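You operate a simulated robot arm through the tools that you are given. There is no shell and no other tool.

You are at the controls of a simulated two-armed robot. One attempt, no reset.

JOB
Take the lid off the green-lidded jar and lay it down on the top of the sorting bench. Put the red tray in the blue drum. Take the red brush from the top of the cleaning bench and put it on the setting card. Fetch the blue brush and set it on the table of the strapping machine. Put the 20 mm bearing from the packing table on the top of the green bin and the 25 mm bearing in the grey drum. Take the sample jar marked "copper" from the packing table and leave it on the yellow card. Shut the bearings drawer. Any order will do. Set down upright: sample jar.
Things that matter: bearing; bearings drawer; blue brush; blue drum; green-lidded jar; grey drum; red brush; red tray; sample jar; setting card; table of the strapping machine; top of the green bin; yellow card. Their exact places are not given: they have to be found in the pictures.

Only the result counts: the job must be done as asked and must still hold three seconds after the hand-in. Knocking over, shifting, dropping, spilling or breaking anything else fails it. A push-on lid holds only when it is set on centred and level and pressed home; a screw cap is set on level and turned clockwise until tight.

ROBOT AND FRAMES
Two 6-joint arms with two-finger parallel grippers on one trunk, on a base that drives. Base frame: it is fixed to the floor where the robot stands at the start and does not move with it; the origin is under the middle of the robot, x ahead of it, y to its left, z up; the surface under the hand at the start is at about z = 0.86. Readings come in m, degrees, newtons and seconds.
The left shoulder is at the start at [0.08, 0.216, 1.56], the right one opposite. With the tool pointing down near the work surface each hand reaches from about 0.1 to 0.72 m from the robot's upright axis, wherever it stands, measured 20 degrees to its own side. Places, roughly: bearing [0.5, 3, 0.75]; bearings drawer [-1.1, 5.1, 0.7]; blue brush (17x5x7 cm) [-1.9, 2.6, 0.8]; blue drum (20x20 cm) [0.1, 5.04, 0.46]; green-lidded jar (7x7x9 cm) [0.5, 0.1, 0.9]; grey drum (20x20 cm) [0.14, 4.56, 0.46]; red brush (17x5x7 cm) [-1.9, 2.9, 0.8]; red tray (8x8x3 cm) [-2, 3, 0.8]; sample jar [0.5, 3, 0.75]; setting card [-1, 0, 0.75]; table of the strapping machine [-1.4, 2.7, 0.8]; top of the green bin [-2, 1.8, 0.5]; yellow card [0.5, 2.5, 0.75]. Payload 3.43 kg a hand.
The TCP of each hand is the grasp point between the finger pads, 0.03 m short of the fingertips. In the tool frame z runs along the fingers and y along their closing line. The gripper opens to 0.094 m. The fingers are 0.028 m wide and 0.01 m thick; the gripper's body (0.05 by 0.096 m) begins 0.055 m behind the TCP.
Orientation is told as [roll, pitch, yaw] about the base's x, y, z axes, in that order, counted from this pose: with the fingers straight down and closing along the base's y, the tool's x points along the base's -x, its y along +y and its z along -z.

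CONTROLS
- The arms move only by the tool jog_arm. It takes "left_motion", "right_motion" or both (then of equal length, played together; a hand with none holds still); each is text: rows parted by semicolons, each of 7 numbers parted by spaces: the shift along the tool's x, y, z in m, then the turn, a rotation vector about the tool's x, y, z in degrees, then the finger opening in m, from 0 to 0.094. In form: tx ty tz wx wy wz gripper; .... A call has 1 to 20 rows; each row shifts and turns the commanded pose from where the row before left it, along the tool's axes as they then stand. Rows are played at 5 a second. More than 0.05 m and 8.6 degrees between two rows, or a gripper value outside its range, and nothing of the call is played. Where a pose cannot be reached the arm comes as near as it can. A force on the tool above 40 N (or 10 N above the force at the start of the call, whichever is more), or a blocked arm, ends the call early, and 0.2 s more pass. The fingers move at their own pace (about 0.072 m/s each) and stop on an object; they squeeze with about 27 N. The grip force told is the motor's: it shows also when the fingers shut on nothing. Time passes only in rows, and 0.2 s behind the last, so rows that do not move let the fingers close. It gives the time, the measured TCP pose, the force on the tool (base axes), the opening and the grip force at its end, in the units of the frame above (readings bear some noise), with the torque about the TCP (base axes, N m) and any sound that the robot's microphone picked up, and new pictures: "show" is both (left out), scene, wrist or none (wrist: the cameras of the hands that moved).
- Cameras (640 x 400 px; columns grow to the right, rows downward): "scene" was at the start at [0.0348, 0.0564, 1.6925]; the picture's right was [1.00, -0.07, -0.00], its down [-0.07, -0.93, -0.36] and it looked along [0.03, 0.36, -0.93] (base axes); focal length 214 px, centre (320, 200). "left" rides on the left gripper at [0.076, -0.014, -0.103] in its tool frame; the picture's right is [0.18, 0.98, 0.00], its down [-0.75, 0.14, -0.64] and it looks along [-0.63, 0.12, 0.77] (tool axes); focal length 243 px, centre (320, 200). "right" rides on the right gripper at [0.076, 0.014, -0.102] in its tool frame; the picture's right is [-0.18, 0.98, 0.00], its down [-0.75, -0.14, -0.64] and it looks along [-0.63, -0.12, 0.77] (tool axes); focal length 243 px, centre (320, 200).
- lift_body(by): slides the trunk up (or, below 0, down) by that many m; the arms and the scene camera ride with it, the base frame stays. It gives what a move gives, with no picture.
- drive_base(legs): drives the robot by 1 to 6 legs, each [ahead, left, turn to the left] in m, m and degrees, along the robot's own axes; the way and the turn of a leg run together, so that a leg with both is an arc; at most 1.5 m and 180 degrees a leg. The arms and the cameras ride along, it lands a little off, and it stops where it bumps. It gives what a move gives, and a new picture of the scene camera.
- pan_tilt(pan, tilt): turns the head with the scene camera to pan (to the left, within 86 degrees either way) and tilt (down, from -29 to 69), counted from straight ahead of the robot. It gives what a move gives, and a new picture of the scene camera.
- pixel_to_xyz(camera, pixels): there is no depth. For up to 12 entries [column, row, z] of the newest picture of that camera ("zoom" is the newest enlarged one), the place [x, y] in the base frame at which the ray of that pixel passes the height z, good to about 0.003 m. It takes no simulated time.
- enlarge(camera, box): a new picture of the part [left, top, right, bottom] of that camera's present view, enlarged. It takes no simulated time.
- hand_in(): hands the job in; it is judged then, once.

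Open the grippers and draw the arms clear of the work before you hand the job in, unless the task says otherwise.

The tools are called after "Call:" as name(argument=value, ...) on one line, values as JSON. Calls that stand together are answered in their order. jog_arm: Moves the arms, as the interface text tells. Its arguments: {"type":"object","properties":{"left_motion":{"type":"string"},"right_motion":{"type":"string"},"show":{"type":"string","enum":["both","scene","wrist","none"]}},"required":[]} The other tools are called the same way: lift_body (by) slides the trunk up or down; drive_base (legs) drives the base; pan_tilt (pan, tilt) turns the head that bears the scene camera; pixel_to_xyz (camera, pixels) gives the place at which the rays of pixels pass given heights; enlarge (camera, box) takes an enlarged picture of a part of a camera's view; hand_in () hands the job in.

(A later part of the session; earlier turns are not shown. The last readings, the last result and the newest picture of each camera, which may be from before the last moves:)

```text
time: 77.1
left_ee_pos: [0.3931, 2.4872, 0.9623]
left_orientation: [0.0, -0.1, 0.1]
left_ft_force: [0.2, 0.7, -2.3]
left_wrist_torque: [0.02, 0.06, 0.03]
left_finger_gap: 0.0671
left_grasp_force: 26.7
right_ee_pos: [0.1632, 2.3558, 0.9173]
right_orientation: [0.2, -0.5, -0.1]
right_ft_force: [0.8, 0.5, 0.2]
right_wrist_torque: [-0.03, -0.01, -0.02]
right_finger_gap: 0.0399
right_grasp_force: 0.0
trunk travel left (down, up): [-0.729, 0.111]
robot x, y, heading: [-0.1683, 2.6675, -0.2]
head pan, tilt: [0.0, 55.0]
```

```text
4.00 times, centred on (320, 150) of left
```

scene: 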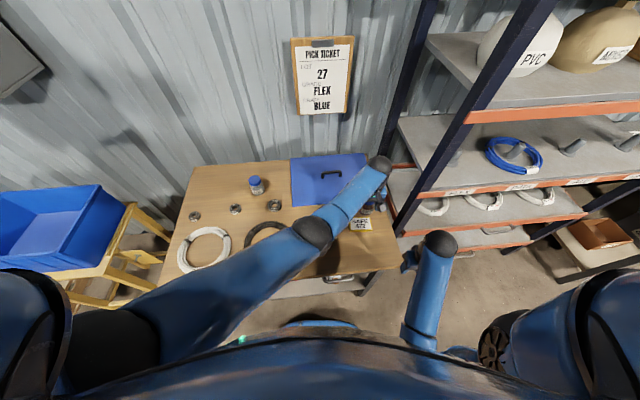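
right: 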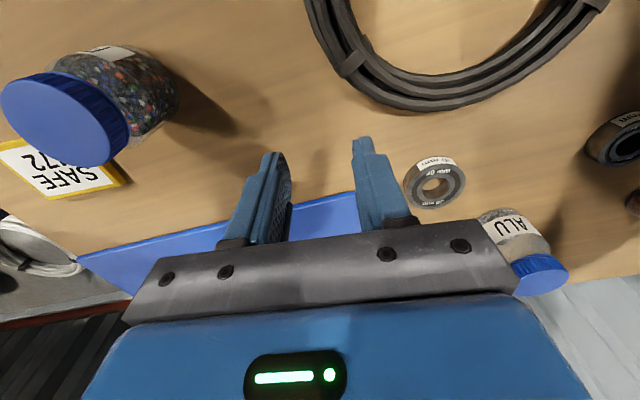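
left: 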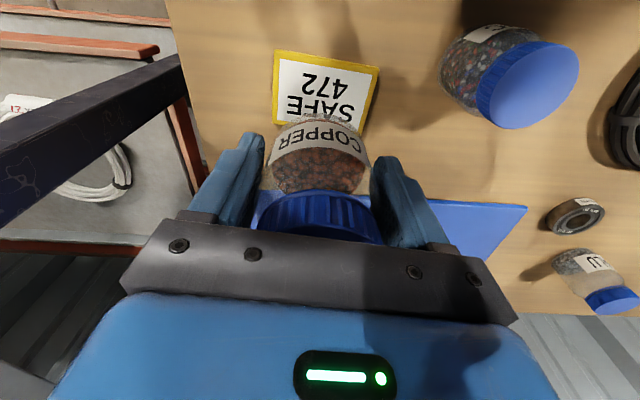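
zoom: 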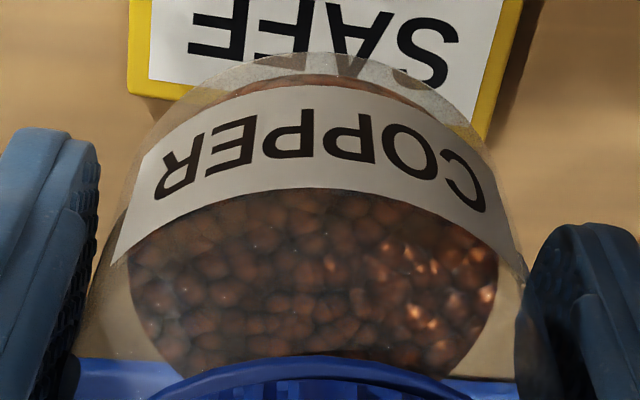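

The jar sits about 6 mm ahead of the TCP. I correct by −4 mm in x, and move the right hand outward beyond the table's end so I can lower the trunk.

Call:
jog_arm(left_motion="0.004 0.001 0 0 0 0 0.03; 0 0 0 0 0 0 0.03; 0 0 0 0 0 0 0.03; 0 0 0 0 0 0 0.03", right_motion="0.03 -0.02 0 0 0 0 0.04; 0.02 -0.03 0 0 0 0 0.04; 0 -0.03 0 0 0 0 0.04; 0 0 0 0 0 0 0.04", show="none")

Call:
lift_body(by=-0.085)

Call:
enlarge(camera="left", box=[160, 0, 480, 200])

```text
time: 78.1
left_ee_pos: [0.3882, 2.4886, 0.9609]
left_orientation: [0.1, -0.1, -0.1]
left_ft_force: [0.3, 0.3, -3.2]
left_wrist_torque: [0.03, 0.0, 0.0]
left_finger_gap: 0.0669
left_grasp_force: 26.9
right_ee_pos: [0.1128, 2.2735, 0.916]
right_orientation: [0.1, -0.4, -0.2]
right_ft_force: [-0.7, -0.4, 0.3]
right_wrist_torque: [-0.03, 0.0, 0.01]
right_finger_gap: 0.0398
right_grasp_force: 0.0
trunk travel left (down, up): [-0.729, 0.111]
robot x, y, heading: [-0.1697, 2.6661, -0.2]
head pan, tilt: [0.0, 55.0]
```

```text
time: 79.3
left_ee_pos: [0.3879, 2.4878, 0.8767]
left_orientation: [0.0, 0.0, -0.1]
left_ft_force: [-0.2, -0.4, -2.6]
left_wrist_torque: [-0.01, 0.0, 0.02]
left_finger_gap: 0.0673
left_grasp_force: 26.9
right_ee_pos: [0.1131, 2.2741, 0.8315]
right_orientation: [0.2, -0.5, -0.2]
right_ft_force: [0.6, -0.7, 0.7]
right_wrist_torque: [-0.03, -0.01, 0.01]
right_finger_gap: 0.0401
right_grasp_force: 0.0
trunk travel left (down, up): [-0.644, 0.196]
robot x, y, heading: [-0.1694, 2.6715, 0.1]
head pan, tilt: [0.0, 55.0]
```

```text
2.00 times, centred on (320, 100) of left
```

zoom: 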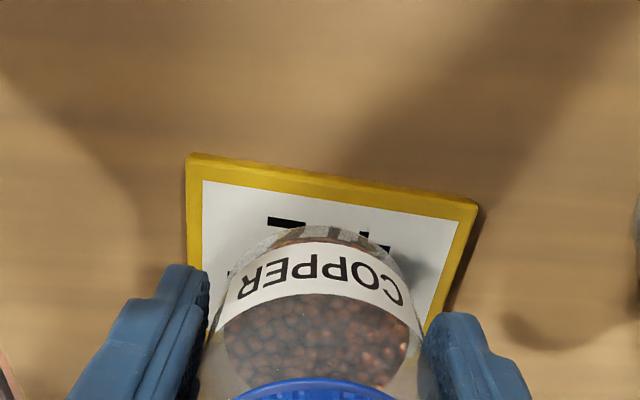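

I check alignment again: jar's bottom front edge at (317,114), card's front edge corners at (254,78)/(397,100).

Call:
pixel_to_xyz(camera="left", pixels=[[317, 114, 0.83], [255, 80, 0.805], [398, 102, 0.805]])

Call:
jog_arm(left_motion="0 0 0.008 0 0 0 0.03; 0 0 0.006 0 0 0 0.03; 0 0 0.004 0 0 0 0.03; 0 0 0 0 0 0 0.03", show="wrist")

```text
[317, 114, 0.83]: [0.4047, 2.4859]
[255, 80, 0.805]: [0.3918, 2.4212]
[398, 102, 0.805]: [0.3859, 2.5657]
```

```text
time: 80.3
left_ee_pos: [0.3878, 2.4859, 0.859]
left_orientation: [0.0, 0.0, 0.1]
left_ft_force: [-0.1, 0.0, -2.6]
left_wrist_torque: [0.01, 0.04, -0.02]
left_finger_gap: 0.0671
left_grasp_force: 27.3
right_ee_pos: [0.1136, 2.2738, 0.832]
right_orientation: [0.2, -0.5, -0.2]
right_ft_force: [-0.6, -0.2, 1.4]
right_wrist_torque: [0.0, 0.02, 0.0]
right_finger_gap: 0.0402
right_grasp_force: 0.0
trunk travel left (down, up): [-0.644, 0.196]
robot x, y, heading: [-0.1716, 2.6671, -0.1]
head pan, tilt: [0.0, 55.0]
```

left: 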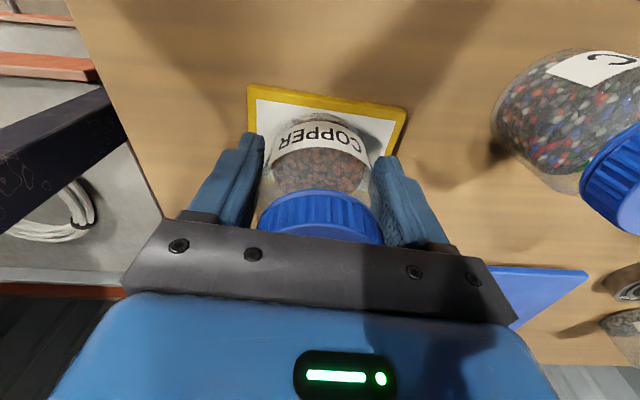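

Now I recheck alignment with this new picture.

Call:
pixel_to_xyz(camera="left", pixels=[[320, 114, 0.812], [249, 87, 0.805], [404, 111, 0.805]])

Call:
enlarge(camera="left", box=[230, 70, 422, 190])

```text
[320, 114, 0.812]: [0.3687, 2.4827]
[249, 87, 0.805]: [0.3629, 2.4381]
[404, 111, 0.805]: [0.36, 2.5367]
```

```text
3.33 times, centred on (326, 130) of left
```

zoom: 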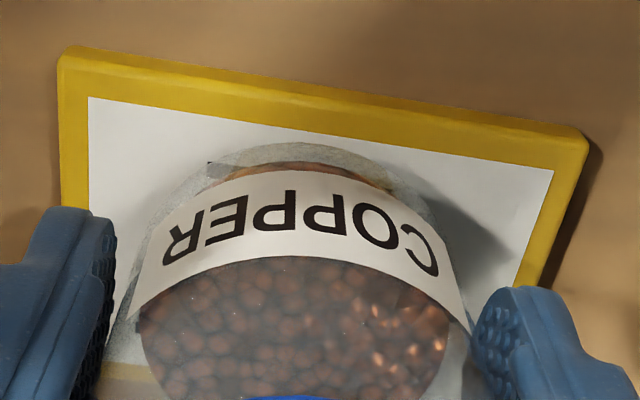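

Nearly centred; I shift 2 mm back and lower slowly until contact.

Call:
jog_arm(left_motion="0.002 0.001 0 0 0 0 0.03; 0 0 0.003 0 0 0 0.03; 0 0 0.002 0 0 0 0.03; 0 0 0.002 0 0 0 0.03; 0 0 0 0 0 0 0.03", show="none")

```text
time: 81.5
left_ee_pos: [0.3858, 2.4879, 0.8521]
left_orientation: [-0.1, -0.1, 0.0]
left_ft_force: [0.5, -0.6, 2.0]
left_wrist_torque: [0.02, -0.01, 0.04]
left_finger_gap: 0.067
left_grasp_force: 26.8
right_ee_pos: [0.1126, 2.2748, 0.8312]
right_orientation: [0.1, -0.5, -0.2]
right_ft_force: [-0.1, -0.1, 0.6]
right_wrist_torque: [-0.03, -0.04, 0.02]
right_finger_gap: 0.0401
right_grasp_force: 0.1
trunk travel left (down, up): [-0.644, 0.196]
robot x, y, heading: [-0.164, 2.6703, -0.1]
head pan, tilt: [0.0, 55.0]
```

Force went from −2.6 to +2 N: the jar stands on the card. I open the fingers and lift away.

Call:
jog_arm(left_motion="0 0 0 0 0 0 0.075; 0 0 0 0 0 0 0.09; 0 0 0 0 0 0 0.09; 0 0 -0.03 0 0 0 0.09; 0 0 -0.03 0 0 0 0.09; 0 0 -0.03 0 0 0 0.09; 0 0 0 0 0 0 0.09", show="wrist")

```text
time: 83.1
left_ee_pos: [0.3853, 2.4887, 0.9425]
left_orientation: [0.0, 0.0, 0.0]
left_ft_force: [0.0, 0.6, 0.8]
left_wrist_torque: [0.0, 0.01, -0.01]
left_finger_gap: 0.0903
left_grasp_force: 0.1
right_ee_pos: [0.1131, 2.2749, 0.8336]
right_orientation: [0.1, -0.5, -0.2]
right_ft_force: [-0.3, 1.1, 0.0]
right_wrist_torque: [0.0, -0.02, -0.01]
right_finger_gap: 0.0399
right_grasp_force: 0.0
trunk travel left (down, up): [-0.644, 0.196]
robot x, y, heading: [-0.1688, 2.6669, 0.2]
head pan, tilt: [0.0, 55.0]
```

left: 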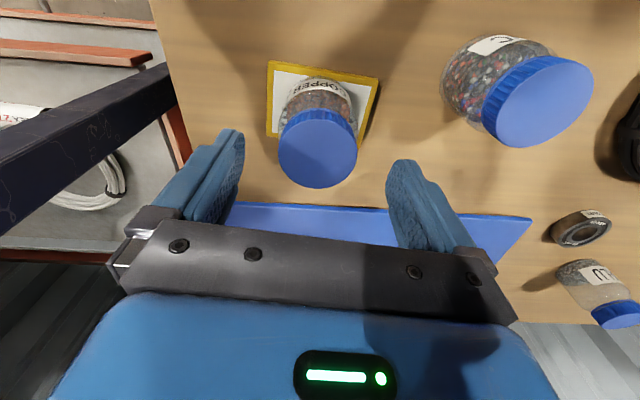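

The copper jar stands on the card, free. I raise the trunk, bring the left hand back over to the left side, and look again.

Call:
lift_body(by=0.07)

Call:
jog_arm(left_motion="0 0.045 0 0 0 0 0.09; 0 0.045 0 0 0 0 0.09; 0 0.045 0 0 0 0 0.09; 0 0.045 0 0 0 0 0.09; 0 0.045 0 0 0 0 0.09; 0 0.045 0 0 0 0 0.09; 0 0.045 0 0 0 0 0.09; 0 0.045 0 0 0 0 0.09; 0 0.045 0 0 0 0 0.09; 0 0 0 0 0 0 0.09", show="scene")

```text
time: 84.2
left_ee_pos: [0.3861, 2.4888, 1.0125]
left_orientation: [0.0, 0.0, 0.0]
left_ft_force: [-0.6, 0.0, 0.7]
left_wrist_torque: [0.03, -0.01, 0.05]
left_finger_gap: 0.0899
left_grasp_force: 0.1
right_ee_pos: [0.1131, 2.2743, 0.9034]
right_orientation: [0.1, -0.5, -0.1]
right_ft_force: [0.2, 0.2, 1.0]
right_wrist_torque: [0.01, 0.01, 0.02]
right_finger_gap: 0.0403
right_grasp_force: 0.1
trunk travel left (down, up): [-0.714, 0.126]
robot x, y, heading: [-0.1669, 2.6668, -0.1]
head pan, tilt: [0.0, 55.0]
```

```text
time: 86.4
left_ee_pos: [0.4123, 2.8846, 0.9731]
left_orientation: [0.1, -0.2, 0.0]
left_ft_force: [-0.6, -0.5, -0.3]
left_wrist_torque: [0.03, -0.02, -0.01]
left_finger_gap: 0.09
left_grasp_force: 0.0
left hand out of reach, approached as far as the arm can: row 3, 4, 5, 6, 7, 8
right_ee_pos: [0.1132, 2.2733, 0.9021]
right_orientation: [0.2, -0.5, -0.2]
right_ft_force: [-0.1, 0.4, 0.5]
right_wrist_torque: [0.05, 0.01, 0.0]
right_finger_gap: 0.0399
right_grasp_force: 0.0
trunk travel left (down, up): [-0.714, 0.126]
robot x, y, heading: [-0.1703, 2.6707, -0.1]
head pan, tilt: [0.0, 55.0]
```

scene: 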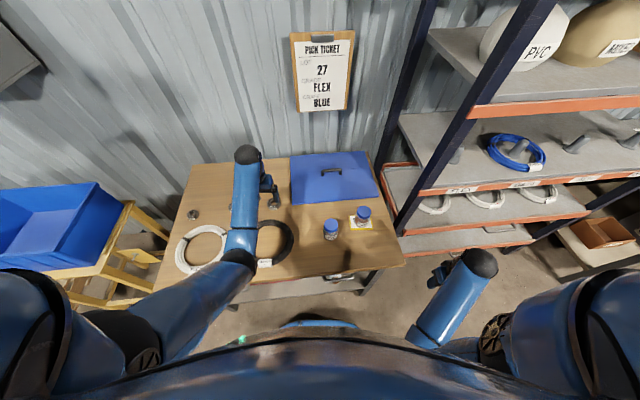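

The jar stands on the card at (362,215). I turn the head left to check the yellow stand's position before shifting left.

Call:
pan_tilt(pan=40, tilt=40)

```text
time: 87.4
left_ee_pos: [0.4124, 2.8839, 0.9739]
left_orientation: [0.0, -0.2, 0.0]
left_ft_force: [0.3, -1.1, -0.3]
left_wrist_torque: [-0.03, 0.0, 0.0]
left_finger_gap: 0.0898
left_grasp_force: 0.1
right_ee_pos: [0.1121, 2.275, 0.9021]
right_orientation: [0.1, -0.5, -0.2]
right_ft_force: [0.0, -0.4, 0.4]
right_wrist_torque: [-0.01, 0.02, -0.01]
right_finger_gap: 0.04
right_grasp_force: 0.0
trunk travel left (down, up): [-0.714, 0.126]
robot x, y, heading: [-0.167, 2.6701, -0.0]
head pan, tilt: [40.0, 40.0]
```

scene: 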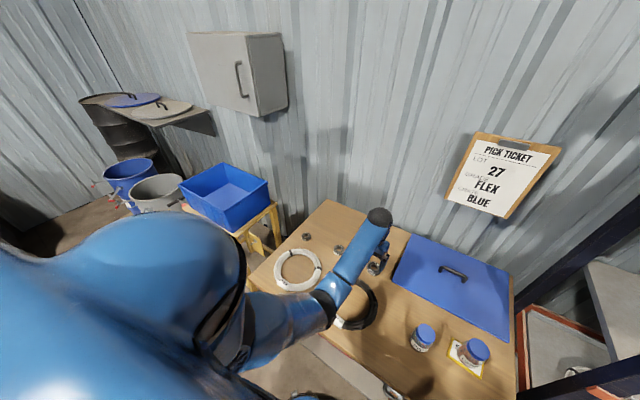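

The stand with the blue box is left of the table; the open grey drum is at (157,193) and the blue drum at (130,172). I compute approximate positions.

Call:
pixel_to_xyz(camera="scene", pixels=[[233, 234, 0.78], [278, 210, 0.75], [250, 275, 0.795], [157, 190, 0.5], [157, 190, 0.6], [130, 172, 0.5], [130, 172, 0.6], [255, 262, 0.0], [181, 210, 0.7]])

Call:
enlarge(camera="scene", box=[90, 140, 290, 265])

```text
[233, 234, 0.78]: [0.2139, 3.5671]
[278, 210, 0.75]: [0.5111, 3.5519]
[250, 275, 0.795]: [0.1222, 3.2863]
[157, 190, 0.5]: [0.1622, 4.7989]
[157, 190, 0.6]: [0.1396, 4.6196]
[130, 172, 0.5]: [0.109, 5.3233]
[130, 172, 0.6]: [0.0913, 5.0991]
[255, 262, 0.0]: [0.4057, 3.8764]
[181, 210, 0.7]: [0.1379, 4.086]
```

```text
3.20 times, centred on (190, 202) of scene
```

zoom: 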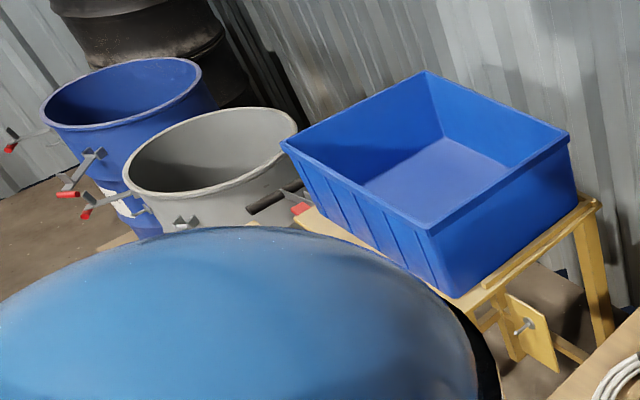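

The stand begins at y≈3.55, so shifting to robot y≈3.0 is safe. I drive 0.34 m left.

Call:
drive_base(legs=[[0, 0.34, 0]])

Call:
jog_arm(left_motion="0 0 0.01 0 0 0 0.075; 0 0 0.01 0 0 0 0.075", show="wrist")

```text
time: 89.7
left_ee_pos: [0.4118, 3.2207, 0.9734]
left_orientation: [0.0, -0.2, 0.1]
left_ft_force: [-0.3, -1.0, -0.4]
left_wrist_torque: [0.03, -0.02, -0.02]
left_finger_gap: 0.0899
left_grasp_force: 0.1
right_ee_pos: [0.1133, 2.6117, 0.8999]
right_orientation: [0.3, -0.6, 0.0]
right_ft_force: [-0.7, 0.0, 0.0]
right_wrist_torque: [-0.03, 0.01, -0.01]
right_finger_gap: 0.04
right_grasp_force: 0.0
trunk travel left (down, up): [-0.714, 0.126]
robot x, y, heading: [-0.1669, 3.0066, 0.0]
head pan, tilt: [40.0, 40.0]
```

scene: 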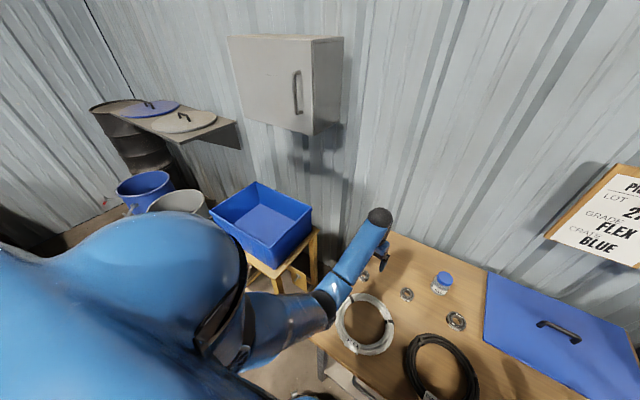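

```text
time: 90.2
left_ee_pos: [0.4118, 3.2225, 0.9536]
left_orientation: [0.0, -0.2, 0.0]
left_ft_force: [0.1, 0.5, 1.4]
left_wrist_torque: [-0.01, 0.0, 0.05]
left_finger_gap: 0.0751
left_grasp_force: 0.0
right_ee_pos: [0.1142, 2.6112, 0.9028]
right_orientation: [0.3, -0.5, -0.1]
right_ft_force: [-0.9, 0.2, 0.4]
right_wrist_torque: [0.0, 0.02, 0.03]
right_finger_gap: 0.0399
right_grasp_force: 0.1
trunk travel left (down, up): [-0.714, 0.126]
robot x, y, heading: [-0.1703, 3.0055, 0.0]
head pan, tilt: [40.0, 40.0]
```

left: 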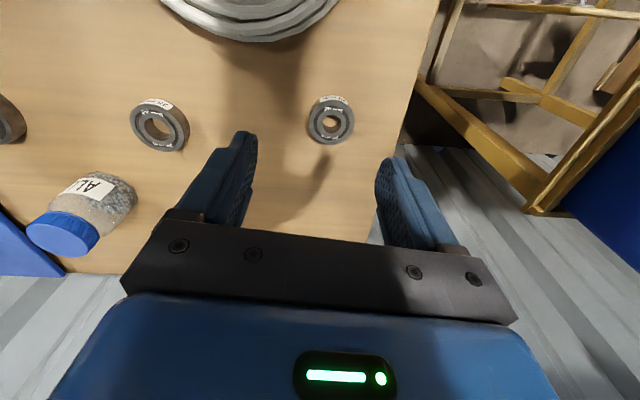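

The 20 mm bearing is at (330,121). I compute its position and the 25 mm one's.

Call:
pixel_to_xyz(camera="left", pixels=[[331, 122, 0.809], [331, 122, 0.8], [159, 125, 0.81]])

Call:
enlarge(camera="left", box=[266, 80, 394, 160])

```text
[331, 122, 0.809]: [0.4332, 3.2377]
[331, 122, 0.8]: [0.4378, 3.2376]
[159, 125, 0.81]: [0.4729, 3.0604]
```

```text
5.00 times, centred on (330, 120) of left
```

zoom: 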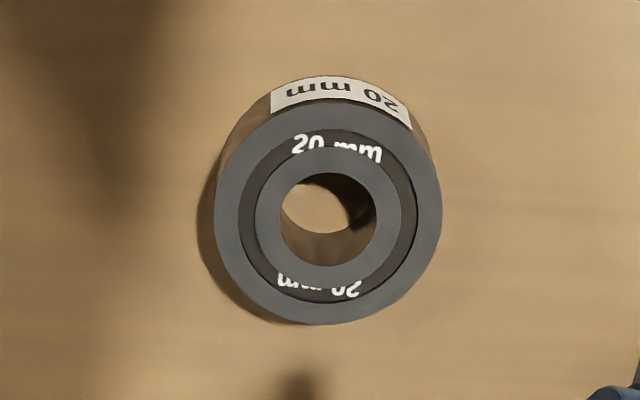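

I move over the 20 mm bearing and descend.

Call:
jog_arm(left_motion="-0.021 0.015 0 0 0 0 0.075; 0 0 0.04 0 0 0 0.075; 0 0 0.04 0 0 0 0.075; 0 0 0.025 0 0 0 0.075; 0 0 0.012 0 0 0 0.075; 0 0 0 0 0 0 0.075", show="wrist")

```text
time: 91.7
left_ee_pos: [0.4334, 3.2376, 0.8374]
left_orientation: [0.1, -0.2, 0.1]
left_ft_force: [0.3, 0.7, 0.4]
left_wrist_torque: [-0.01, -0.01, -0.01]
left_finger_gap: 0.0751
left_grasp_force: 0.1
right_ee_pos: [0.1119, 2.6129, 0.9019]
right_orientation: [0.2, -0.5, -0.1]
right_ft_force: [0.0, 0.0, -0.5]
right_wrist_torque: [0.0, -0.01, -0.01]
right_finger_gap: 0.0401
right_grasp_force: 0.1
trunk travel left (down, up): [-0.714, 0.126]
robot x, y, heading: [-0.1685, 3.008, 0.3]
head pan, tilt: [40.0, 40.0]
```

left: 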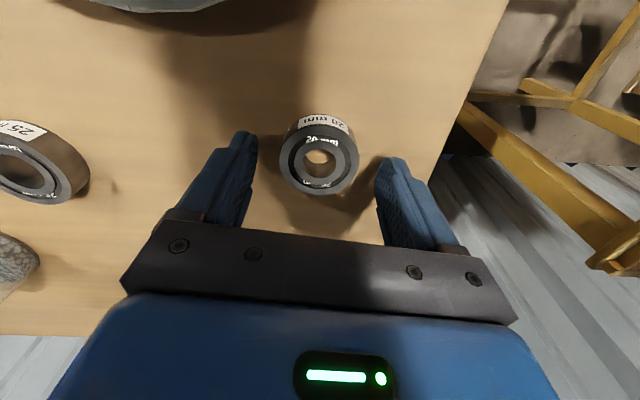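

The bearing is centred between the fingertips. I lower the last 8 mm and close.

Call:
jog_arm(left_motion="0 0 0.004 0 0 0 0.075; 0 0 0.004 0 0 0 0.075; 0 0 0 0 0 0 0.075; 0 0 0 0 0 0 0.03; 0 0 0 0 0 0 0.02; 0 0 0 0 0 0 0.02; 0 0 0 0 0 0 0.02", show="wrist")

```text
time: 93.2
left_ee_pos: [0.4349, 3.2372, 0.8306]
left_orientation: [0.0, -0.3, 0.0]
left_ft_force: [2.7, -0.7, 6.5]
left_wrist_torque: [-0.11, -0.01, 0.05]
left_finger_gap: 0.0457
left_grasp_force: 27.0
right_ee_pos: [0.1123, 2.6127, 0.9013]
right_orientation: [0.1, -0.5, -0.2]
right_ft_force: [0.6, -0.1, 0.9]
right_wrist_torque: [-0.02, -0.01, -0.02]
right_finger_gap: 0.04
right_grasp_force: 0.1
trunk travel left (down, up): [-0.714, 0.126]
robot x, y, heading: [-0.1658, 3.007, 0.2]
head pan, tilt: [40.0, 40.0]
```

left: 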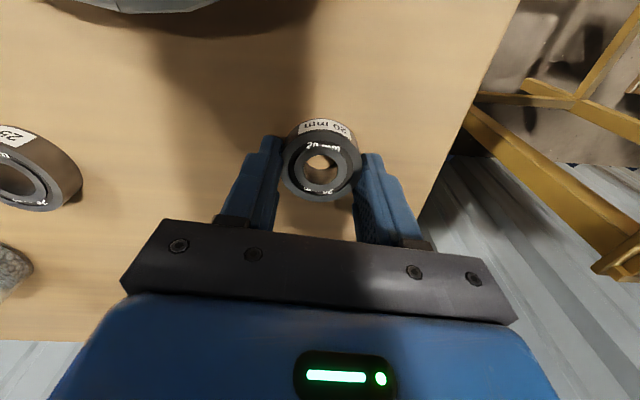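

The 20 mm bearing is gripped (gap 45.7 mm). I lift it and draw the left hand back to the left.

Call:
jog_arm(left_motion="0 0 -0.03 0 0 0 0.02; 0 0 -0.04 0 0 0 0.02; 0 0 -0.04 0 0 0 0.02; 0.03 0 -0.03 0 0 0 0.02; 0.045 0 0 0 0 0 0.02; 0.045 0 0 0 0 0 0.02; 0.045 0 0 0 0 0 0.02; 0.045 0 0 0 0 0 0.02; 0 0 0 0 0 0 0.02", show="wrist")

```text
time: 95.2
left_ee_pos: [0.2382, 3.2375, 0.9169]
left_orientation: [0.0, -0.3, 0.1]
left_ft_force: [0.4, -0.3, -1.1]
left_wrist_torque: [-0.03, -0.01, -0.04]
left_finger_gap: 0.0455
left_grasp_force: 27.2
left hand out of reach, approached as far as the arm can: row 5, 6, 7, 8
right_ee_pos: [0.1147, 2.6128, 0.9022]
right_orientation: [0.2, -0.4, -0.1]
right_ft_force: [0.1, -1.2, -0.2]
right_wrist_torque: [-0.01, 0.01, -0.01]
right_finger_gap: 0.04
right_grasp_force: 0.0
trunk travel left (down, up): [-0.714, 0.126]
robot x, y, heading: [-0.1696, 3.0046, -0.1]
head pan, tilt: [40.0, 40.0]
```

left: 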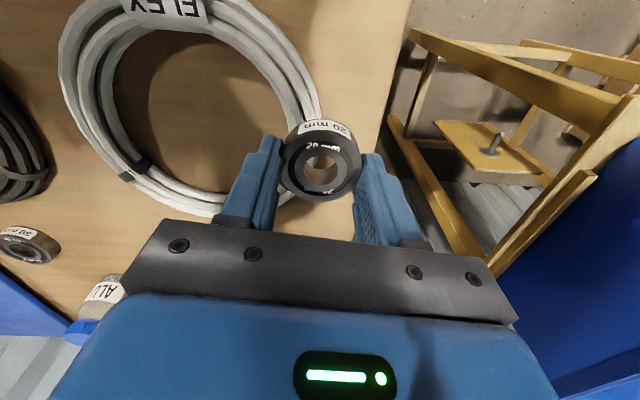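

Next the right hand goes for the 25 mm bearing: first sideways in front of the table (clear of the PVC jar), then forward.

Call:
jog_arm(right_motion="0 0.044 0 0 0 0 0.08; 0 0.044 0 0 0 0 0.08; 0 0.044 0 0 0 0 0.08; 0 0.044 0 0 0 0 0.08; 0 0.044 0 0 0 0 0.08; -0.044 0.02 -0.008 0 0 0 0.08; -0.044 0.02 -0.008 0 0 0 0.08; -0.044 0.02 -0.008 0 0 0 0.08; -0.044 0.02 -0.008 0 0 0 0.08; -0.044 0.02 -0.008 0 0 0 0.08; -0.044 0.02 -0.008 0 0 0 0.08; -0.03 0.035 0 0 0 0 0.08; -0.03 0.035 0 0 0 0 0.08; 0 0 0 0 0 0 0.08", show="both")

```text
time: 98.2
left_ee_pos: [0.2385, 3.2368, 0.9172]
left_orientation: [0.0, -0.4, 0.0]
left_ft_force: [-0.3, -0.4, -1.2]
left_wrist_torque: [0.03, 0.0, -0.01]
left_finger_gap: 0.0458
left_grasp_force: 26.5
right_ee_pos: [0.4379, 3.0227, 0.946]
right_orientation: [0.2, -0.5, -0.1]
right_ft_force: [-0.5, 0.2, 0.0]
right_wrist_torque: [-0.01, 0.0, 0.01]
right_finger_gap: 0.0797
right_grasp_force: 0.2
right hand out of reach, approached as far as the arm can: row 8
trunk travel left (down, up): [-0.714, 0.126]
robot x, y, heading: [-0.1684, 3.008, 0.3]
head pan, tilt: [40.0, 40.0]
```

scene: 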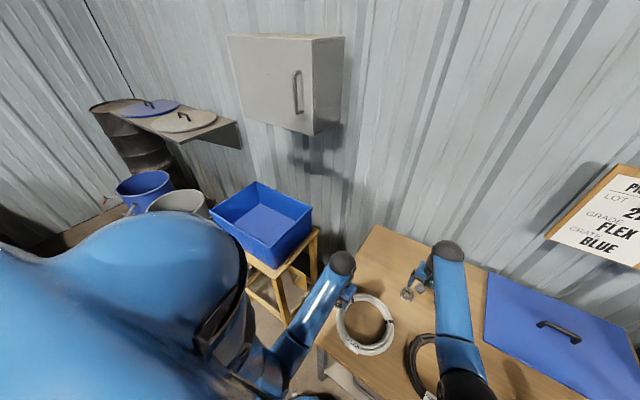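
right: 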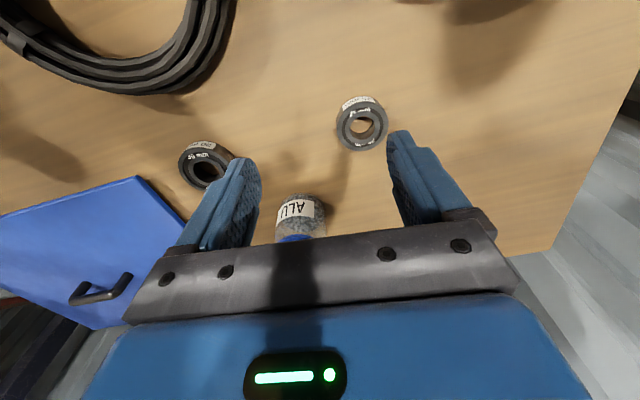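

The 25 mm bearing is at (361,125). I compute and verify its label.

Call:
pixel_to_xyz(camera="right", pixels=[[361, 127, 0.815], [361, 127, 0.81], [298, 205, 0.84]])

Call:
enlarge(camera="right", box=[297, 85, 425, 165])

```text
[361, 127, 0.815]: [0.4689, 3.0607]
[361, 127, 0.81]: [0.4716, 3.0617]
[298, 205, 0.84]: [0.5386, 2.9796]
```

```text
5.00 times, centred on (361, 125) of right
```

zoom: 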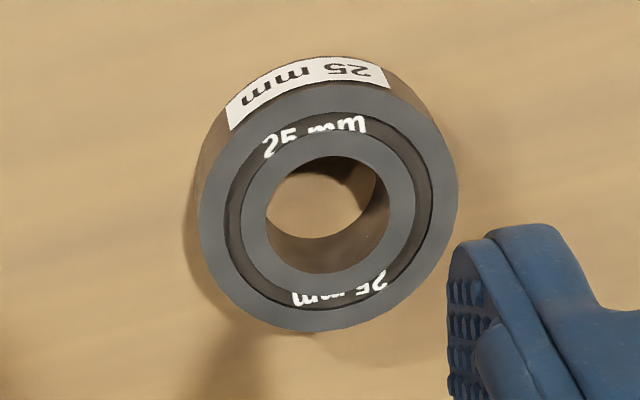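

The right arm would be out of reach at this trunk height, so the trunk must be lowered by ~7 cm; first I lift a bit and pull the left hand (with the bearing) back in front of the table edge, clear of the white coil.

Call:
lift_body(by=0.06)

Call:
jog_arm(left_motion="0.045 0 0 0 0 0 0.02; 0.045 0 0 0 0 0 0.02; 0.045 0 0 0 0 0 0.02; 0.045 0.01 0 0 0 0 0.02; 0 0 0 0 0 0 0.02", right_motion="-0.03 0.02 0 0 0 0 0.08; 0 0.02 0 0 0 0 0.08; 0 0 0 0 0 0 0.08; 0 0 0 0 0 0 0.08; 0 0 0 0 0 0 0.08", show="both")

```text
time: 99.2
left_ee_pos: [0.2374, 3.2372, 0.977]
left_orientation: [-0.1, -0.3, 0.0]
left_ft_force: [0.4, 0.6, -0.8]
left_wrist_torque: [0.01, 0.05, -0.02]
left_finger_gap: 0.0455
left_grasp_force: 26.6
right_ee_pos: [0.4399, 3.022, 1.0057]
right_orientation: [0.1, -0.5, 0.0]
right_ft_force: [-0.3, 0.0, -0.5]
right_wrist_torque: [0.01, 0.01, -0.03]
right_finger_gap: 0.0802
right_grasp_force: 0.1
trunk travel left (down, up): [-0.774, 0.066]
robot x, y, heading: [-0.1679, 3.0063, -0.1]
head pan, tilt: [40.0, 40.0]
```

```text
time: 100.5
left_ee_pos: [0.058, 3.2471, 0.9768]
left_orientation: [0.0, -0.4, 0.0]
left_ft_force: [0.6, 0.3, -1.1]
left_wrist_torque: [-0.01, 0.0, 0.01]
left_finger_gap: 0.0459
left_grasp_force: 26.7
right_ee_pos: [0.4698, 3.0622, 1.0069]
right_orientation: [0.0, -0.5, -0.1]
right_ft_force: [-0.4, -0.5, -1.0]
right_wrist_torque: [-0.01, -0.03, -0.01]
right_finger_gap: 0.08
right_grasp_force: 0.0
trunk travel left (down, up): [-0.774, 0.066]
robot x, y, heading: [-0.1705, 3.0082, 0.3]
head pan, tilt: [40.0, 40.0]
```

scene: 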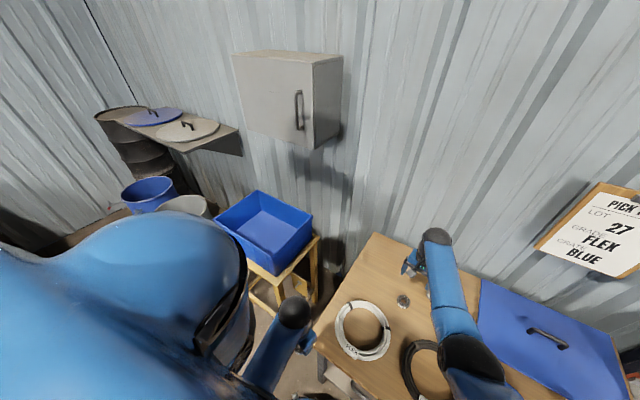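
right: 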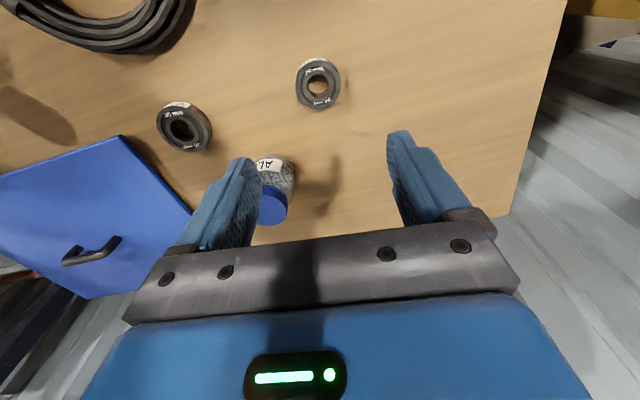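
left: 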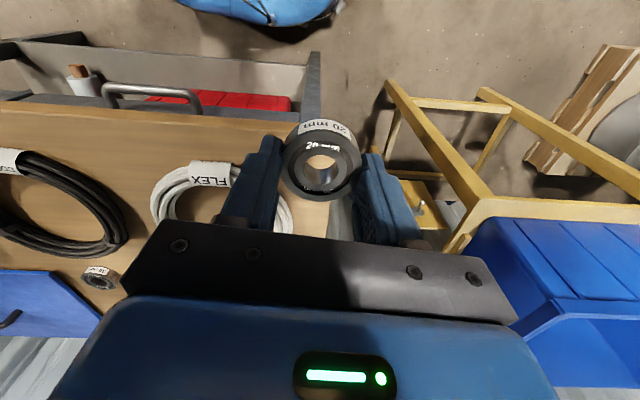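

Both hands are clear. I lower the trunk by 0.13.

Call:
lift_body(by=-0.13)

Call:
jog_arm(right_motion="0 0 0.02 0 0 0 0.08; 0 0 0.015 0 0 0 0.08; 0 0 0 0 0 0 0.08", show="wrist")

```text
time: 102.0
left_ee_pos: [0.0571, 3.2485, 0.847]
left_orientation: [-0.1, -0.4, 0.2]
left_ft_force: [0.0, 0.2, -1.3]
left_wrist_torque: [-0.01, 0.0, -0.01]
left_finger_gap: 0.0458
left_grasp_force: 27.2
right_ee_pos: [0.4684, 3.0613, 0.8773]
right_orientation: [0.2, -0.5, 0.0]
right_ft_force: [0.6, -0.2, 0.0]
right_wrist_torque: [0.01, -0.01, -0.01]
right_finger_gap: 0.0799
right_grasp_force: 0.0
trunk travel left (down, up): [-0.644, 0.196]
robot x, y, heading: [-0.1724, 3.0086, -0.1]
head pan, tilt: [40.0, 40.0]
```

```text
time: 102.8
left_ee_pos: [0.0586, 3.2466, 0.8469]
left_orientation: [0.0, -0.4, 0.1]
left_ft_force: [0.4, 0.5, -1.8]
left_wrist_torque: [-0.02, -0.01, 0.01]
left_finger_gap: 0.0456
left_grasp_force: 26.8
right_ee_pos: [0.4692, 3.0626, 0.8432]
right_orientation: [0.2, -0.5, -0.1]
right_ft_force: [-0.4, -0.2, -0.1]
right_wrist_torque: [-0.02, 0.01, -0.02]
right_finger_gap: 0.08
right_grasp_force: 0.0
trunk travel left (down, up): [-0.644, 0.196]
robot x, y, heading: [-0.1681, 3.006, -0.1]
head pan, tilt: [40.0, 40.0]
```

right: 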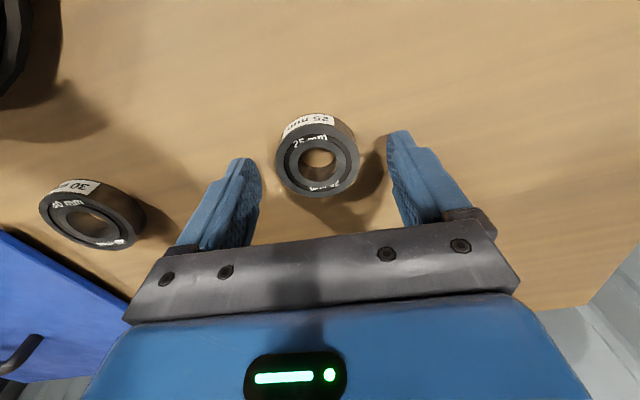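

Bearing centred at (318,155) between the tips. I lower 12 mm and close.

Call:
jog_arm(right_motion="0 0 0.006 0 0 0 0.08; 0 0 0.005 0 0 0 0.08; 0 0 0 0 0 0 0.08; 0 0 0 0 0 0 0.03; 0 0 0 0 0 0 0.02; 0 0 0 0 0 0 0.02; 0 0 0 0 0 0 0.02", show="wrist")

```text
time: 104.4
left_ee_pos: [0.0576, 3.2472, 0.8465]
left_orientation: [0.0, -0.4, 0.2]
left_ft_force: [0.2, 0.2, -1.2]
left_wrist_torque: [0.02, 0.01, 0.02]
left_finger_gap: 0.0456
left_grasp_force: 26.7
right_ee_pos: [0.4706, 3.0624, 0.833]
right_orientation: [0.3, -0.6, -0.1]
right_ft_force: [0.1, -0.6, 0.0]
right_wrist_torque: [-0.06, 0.01, -0.02]
right_finger_gap: 0.0507
right_grasp_force: 27.2
trunk travel left (down, up): [-0.644, 0.196]
robot x, y, heading: [-0.1698, 3.0075, 0.0]
head pan, tilt: [40.0, 40.0]
```

right: 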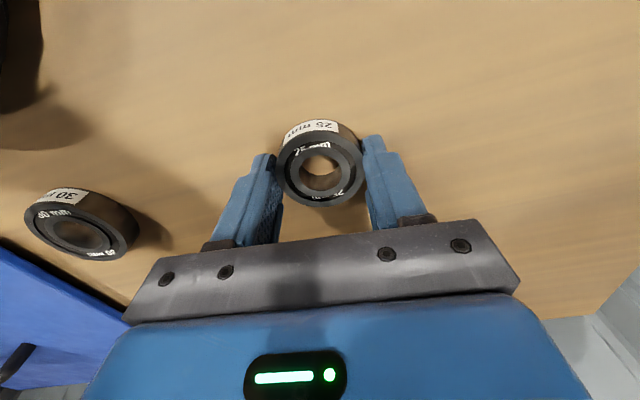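

Gripped (gap 50.7 mm). I lift the trunk and then draw the right hand back.

Call:
lift_body(by=0.15)

Call:
jog_arm(right_motion="0.04 -0.025 0 0 0 0 0.02; 0.04 -0.025 0 0 0 0 0.02; 0.04 -0.025 0 0 0 0 0.02; 0.04 -0.025 0 0 0 0 0.02; 0.04 -0.025 0 0 0 0 0.02; 0.04 -0.025 0 0 0 0 0.02; 0.04 -0.025 0 0 0 0 0.02; 0.04 -0.025 0 0 0 0 0.02; 0.04 -0.025 0 0 0 0 0.02; 0 -0.04 0 0 0 0 0.02; 0 0 0 0 0 0 0.02", show="scene")

```text
time: 106.2
left_ee_pos: [0.0576, 3.247, 0.9963]
left_orientation: [0.0, -0.3, 0.1]
left_ft_force: [0.1, -0.3, -1.1]
left_wrist_torque: [-0.03, 0.03, 0.03]
left_finger_gap: 0.0457
left_grasp_force: 26.7
right_ee_pos: [0.4704, 3.0624, 0.9817]
right_orientation: [0.1, -0.6, -0.1]
right_ft_force: [0.0, 0.1, -0.7]
right_wrist_torque: [0.01, 0.0, 0.01]
right_finger_gap: 0.0506
right_grasp_force: 27.2
trunk travel left (down, up): [-0.794, 0.046]
robot x, y, heading: [-0.1684, 3.0058, 0.4]
head pan, tilt: [40.0, 40.0]
```

```text
time: 108.6
left_ee_pos: [0.0592, 3.2487, 0.9964]
left_orientation: [-0.1, -0.3, 0.1]
left_ft_force: [-0.4, -0.7, -0.8]
left_wrist_torque: [0.01, 0.0, 0.0]
left_finger_gap: 0.0459
left_grasp_force: 27.0
right_ee_pos: [0.1111, 2.7978, 0.9777]
right_orientation: [0.2, -0.4, -0.1]
right_ft_force: [0.1, -0.3, -1.4]
right_wrist_torque: [0.01, 0.0, 0.01]
right_finger_gap: 0.0509
right_grasp_force: 27.9
trunk travel left (down, up): [-0.794, 0.046]
robot x, y, heading: [-0.1646, 3.0032, -0.1]
head pan, tilt: [40.0, 40.0]
```

scene: 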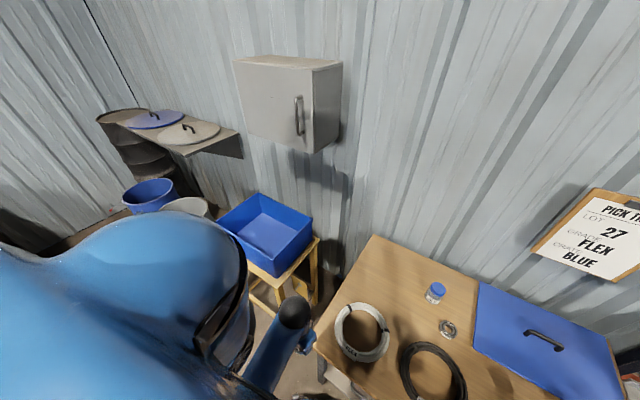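

Both bearings are held (20 mm left, 25 mm right). I back off and drive sideways along the corridor toward the drums.

Call:
drive_base(legs=[[-0.28, 0, 0], [0, 1.1, 0]])

Call:
pan_tilt(pan=20, tilt=50)

```text
time: 115.8
left_ee_pos: [-0.2287, 4.346, 0.9964]
left_orientation: [0.1, -0.3, 0.3]
left_ft_force: [0.2, 0.1, -0.4]
left_wrist_torque: [-0.01, -0.03, -0.02]
left_finger_gap: 0.0457
left_grasp_force: 27.0
right_ee_pos: [-0.1725, 3.8965, 0.9774]
right_orientation: [0.2, -0.4, 0.2]
right_ft_force: [-0.4, -0.7, -0.7]
right_wrist_torque: [0.0, -0.01, 0.02]
right_finger_gap: 0.0509
right_grasp_force: 27.0
trunk travel left (down, up): [-0.794, 0.046]
robot x, y, heading: [-0.4538, 4.1032, 0.3]
head pan, tilt: [40.0, 40.0]
```

scene: 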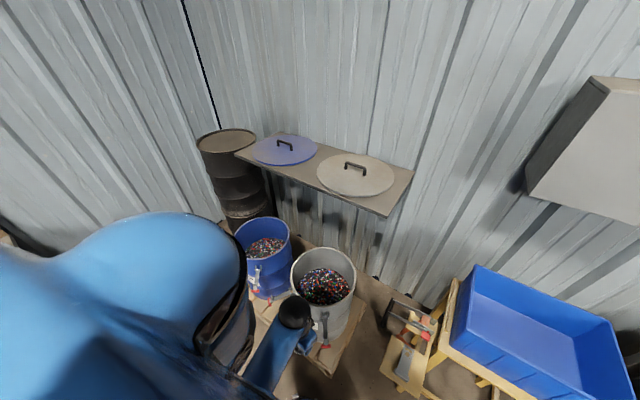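

```text
time: 116.6
left_ee_pos: [-0.2288, 4.3466, 0.9957]
left_orientation: [0.0, -0.3, 0.4]
left_ft_force: [0.0, 0.7, -0.8]
left_wrist_torque: [0.01, -0.01, 0.0]
left_finger_gap: 0.0458
left_grasp_force: 27.1
right_ee_pos: [-0.1723, 3.8975, 0.9778]
right_orientation: [0.1, -0.4, 0.3]
right_ft_force: [-0.1, -0.3, -1.2]
right_wrist_torque: [-0.02, 0.0, 0.0]
right_finger_gap: 0.0508
right_grasp_force: 27.1
trunk travel left (down, up): [-0.794, 0.046]
robot x, y, heading: [-0.4534, 4.104, 0.5]
head pan, tilt: [20.0, 50.0]
```

scene: 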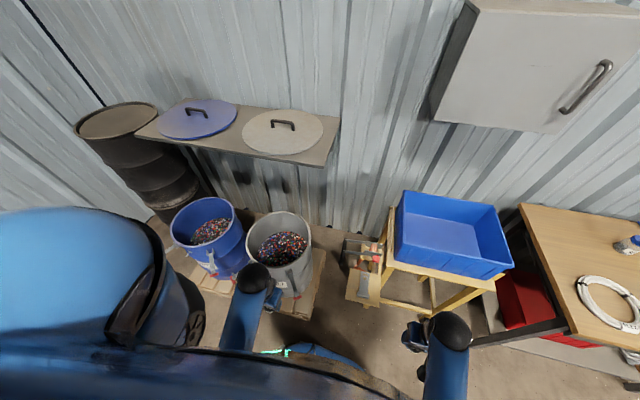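

The drums hold pellets; the grey drum's rim centre is about (279,236), the blue one's (207,222). I compute places.

Call:
pixel_to_xyz(camera="scene", pixels=[[279, 237, 0.6], [279, 237, 0.65], [246, 238, 0.62], [311, 237, 0.62], [279, 212, 0.62], [276, 266, 0.62], [283, 250, 0.46], [207, 224, 0.62], [270, 310, 0.1], [325, 250, 0.1], [330, 350, 0.2]])

Call:
enlarge(camera="scene", box=[150, 180, 350, 330])

```text
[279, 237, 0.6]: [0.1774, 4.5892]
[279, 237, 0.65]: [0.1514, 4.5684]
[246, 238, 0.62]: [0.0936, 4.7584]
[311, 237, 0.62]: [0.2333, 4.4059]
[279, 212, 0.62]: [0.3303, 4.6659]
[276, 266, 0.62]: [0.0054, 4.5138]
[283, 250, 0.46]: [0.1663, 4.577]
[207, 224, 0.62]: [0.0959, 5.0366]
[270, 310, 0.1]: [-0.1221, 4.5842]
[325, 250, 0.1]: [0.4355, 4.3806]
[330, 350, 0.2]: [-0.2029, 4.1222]
```

```text
2.67 times, centred on (250, 255) of scene
```

zoom: 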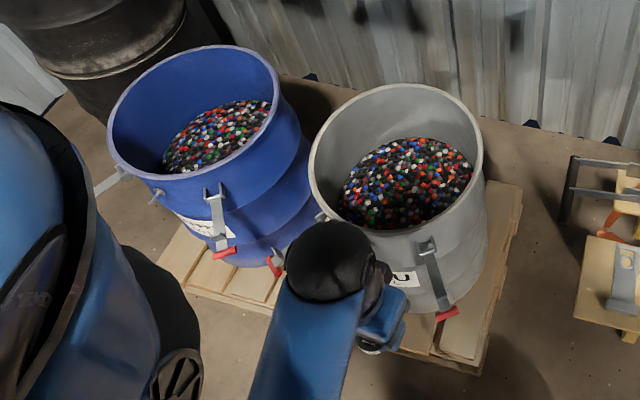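

Grey drum centre about (0.15, 4.57), rim at ~0.63 with pellets at ~0.46. Before shifting farther left I look left and ahead for obstacles.

Call:
pan_tilt(pan=86, tilt=30)

```text
time: 118.0
left_ee_pos: [-0.2282, 4.3469, 0.9967]
left_orientation: [0.0, -0.4, 0.4]
left_ft_force: [-0.5, -0.1, -1.0]
left_wrist_torque: [-0.03, 0.01, -0.04]
left_finger_gap: 0.0456
left_grasp_force: 27.3
right_ee_pos: [-0.1728, 3.8974, 0.978]
right_orientation: [0.2, -0.5, 0.2]
right_ft_force: [0.0, -0.4, -1.6]
right_wrist_torque: [-0.01, 0.03, -0.03]
right_finger_gap: 0.0509
right_grasp_force: 27.0
trunk travel left (down, up): [-0.794, 0.046]
robot x, y, heading: [-0.4515, 4.1054, 0.5]
head pan, tilt: [85.9, 30.0]
```

scene: 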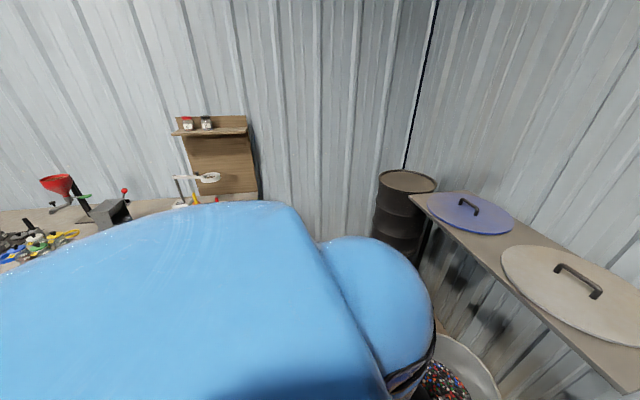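

The way to y≈4.6 is free. I drive 0.5 m to the left.

Call:
drive_base(legs=[[0, 0.5, -0.5]])

Call:
pan_tilt(pan=0, tilt=55)

```text
time: 120.9
left_ee_pos: [-0.2261, 4.8446, 0.9969]
left_orientation: [0.1, -0.3, -0.2]
left_ft_force: [0.0, 0.6, -1.4]
left_wrist_torque: [0.05, 0.04, 0.0]
left_finger_gap: 0.0454
left_grasp_force: 27.1
right_ee_pos: [-0.1751, 4.3952, 0.9776]
right_orientation: [0.3, -0.5, -0.3]
right_ft_force: [-0.3, -0.2, -1.5]
right_wrist_torque: [-0.03, 0.0, 0.0]
right_finger_gap: 0.0507
right_grasp_force: 27.3
trunk travel left (down, up): [-0.794, 0.046]
robot x, y, heading: [-0.4529, 4.6089, -0.3]
head pan, tilt: [85.9, 30.0]
```

scene: 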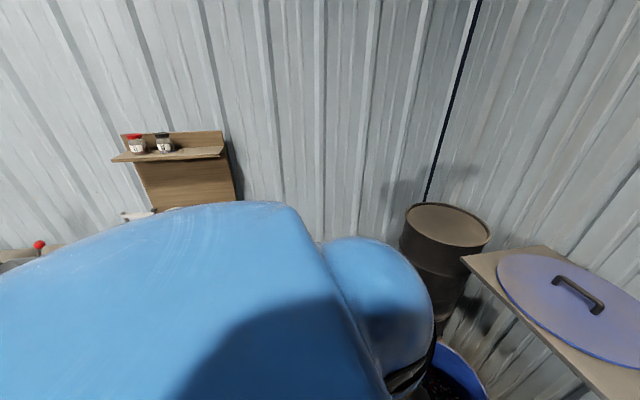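

```text
time: 122.5
left_ee_pos: [-0.2251, 4.8457, 0.9976]
left_orientation: [-0.1, -0.3, -0.2]
left_ft_force: [-0.4, -0.3, -1.4]
left_wrist_torque: [-0.01, 0.04, 0.02]
left_finger_gap: 0.0454
left_grasp_force: 27.4
right_ee_pos: [-0.1749, 4.3957, 0.9776]
right_orientation: [0.0, -0.5, -0.4]
right_ft_force: [-0.6, -0.3, -1.0]
right_wrist_torque: [0.03, 0.01, -0.04]
right_finger_gap: 0.0506
right_grasp_force: 27.3
trunk travel left (down, up): [-0.794, 0.046]
robot x, y, heading: [-0.4538, 4.609, -0.2]
head pan, tilt: [0.0, 55.0]
```

scene: 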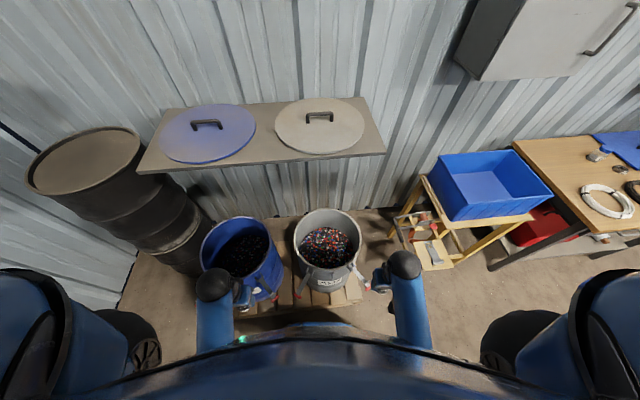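

Grey drum rim centre at about (328,238), blue at (241,248). I compute positions.

Call:
pixel_to_xyz(camera="scene", pixels=[[328, 238, 0.6], [328, 238, 0.65], [294, 238, 0.63], [362, 238, 0.63], [328, 210, 0.63], [328, 268, 0.63], [242, 248, 0.63], [327, 245, 0.46], [200, 255, 0.63], [283, 250, 0.63]])

Call:
enlarge(camera="scene", box=[180, 190, 400, 328])

```text
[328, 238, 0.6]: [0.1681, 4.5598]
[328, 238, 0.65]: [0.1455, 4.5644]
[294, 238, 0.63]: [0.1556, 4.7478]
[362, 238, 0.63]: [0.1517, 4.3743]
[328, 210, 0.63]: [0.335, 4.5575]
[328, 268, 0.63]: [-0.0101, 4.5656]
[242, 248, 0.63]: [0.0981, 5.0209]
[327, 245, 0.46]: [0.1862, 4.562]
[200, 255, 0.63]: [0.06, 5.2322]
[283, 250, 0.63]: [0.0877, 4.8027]
```

```text
2.90 times, centred on (290, 259) of scene
```

zoom: 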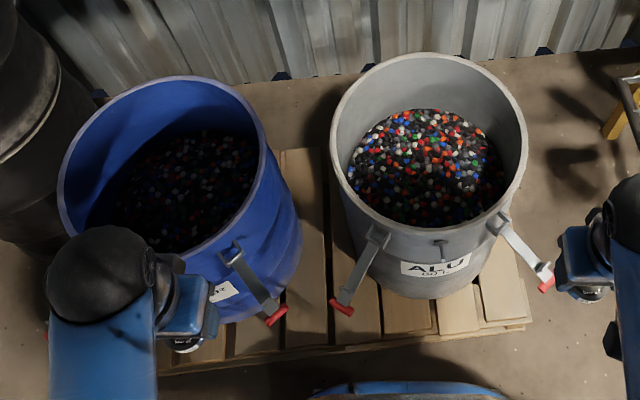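

Grey drum centre (0.155, 4.562). I bring the right hand (25 mm bearing) over it at the present height.

Call:
jog_arm(right_motion="-0.041 0.021 0 0 0 0 0.02; -0.041 0.021 0 0 0 0 0.02; -0.041 0.021 0 0 0 0 0.02; -0.041 0.021 0 0 0 0 0.02; -0.041 0.021 0 0 0 0 0.02; -0.041 0.021 0 0 0 0 0.02; -0.041 0.021 0 0 0 0 0.02; -0.041 0.021 0 0 0 0 0.02; 0 0 0 0 0 0 0.02", show="both")

```text
time: 124.5
left_ee_pos: [-0.2263, 4.8462, 0.9963]
left_orientation: [-0.1, -0.5, -0.2]
left_ft_force: [-0.4, 0.4, -1.3]
left_wrist_torque: [-0.02, -0.01, -0.02]
left_finger_gap: 0.0452
left_grasp_force: 26.6
right_ee_pos: [0.1525, 4.5622, 0.9815]
right_orientation: [0.1, -0.6, -0.4]
right_ft_force: [-0.2, 1.1, -1.8]
right_wrist_torque: [0.02, -0.01, 0.0]
right_finger_gap: 0.0507
right_grasp_force: 26.5
trunk travel left (down, up): [-0.794, 0.046]
robot x, y, heading: [-0.4524, 4.6094, -0.4]
head pan, tilt: [0.0, 55.0]
```

scene: 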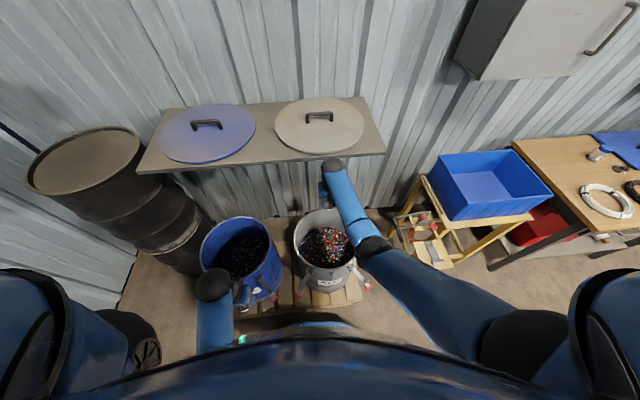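
right: 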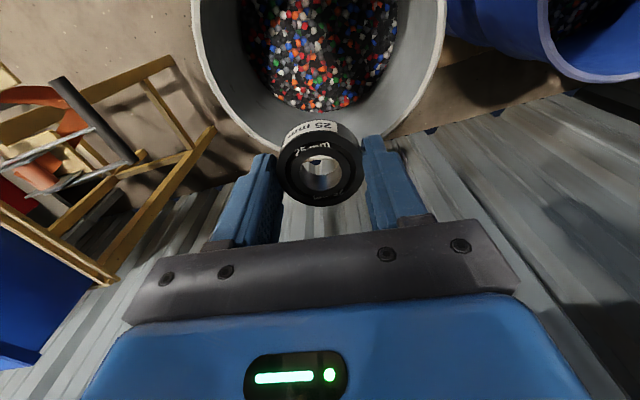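

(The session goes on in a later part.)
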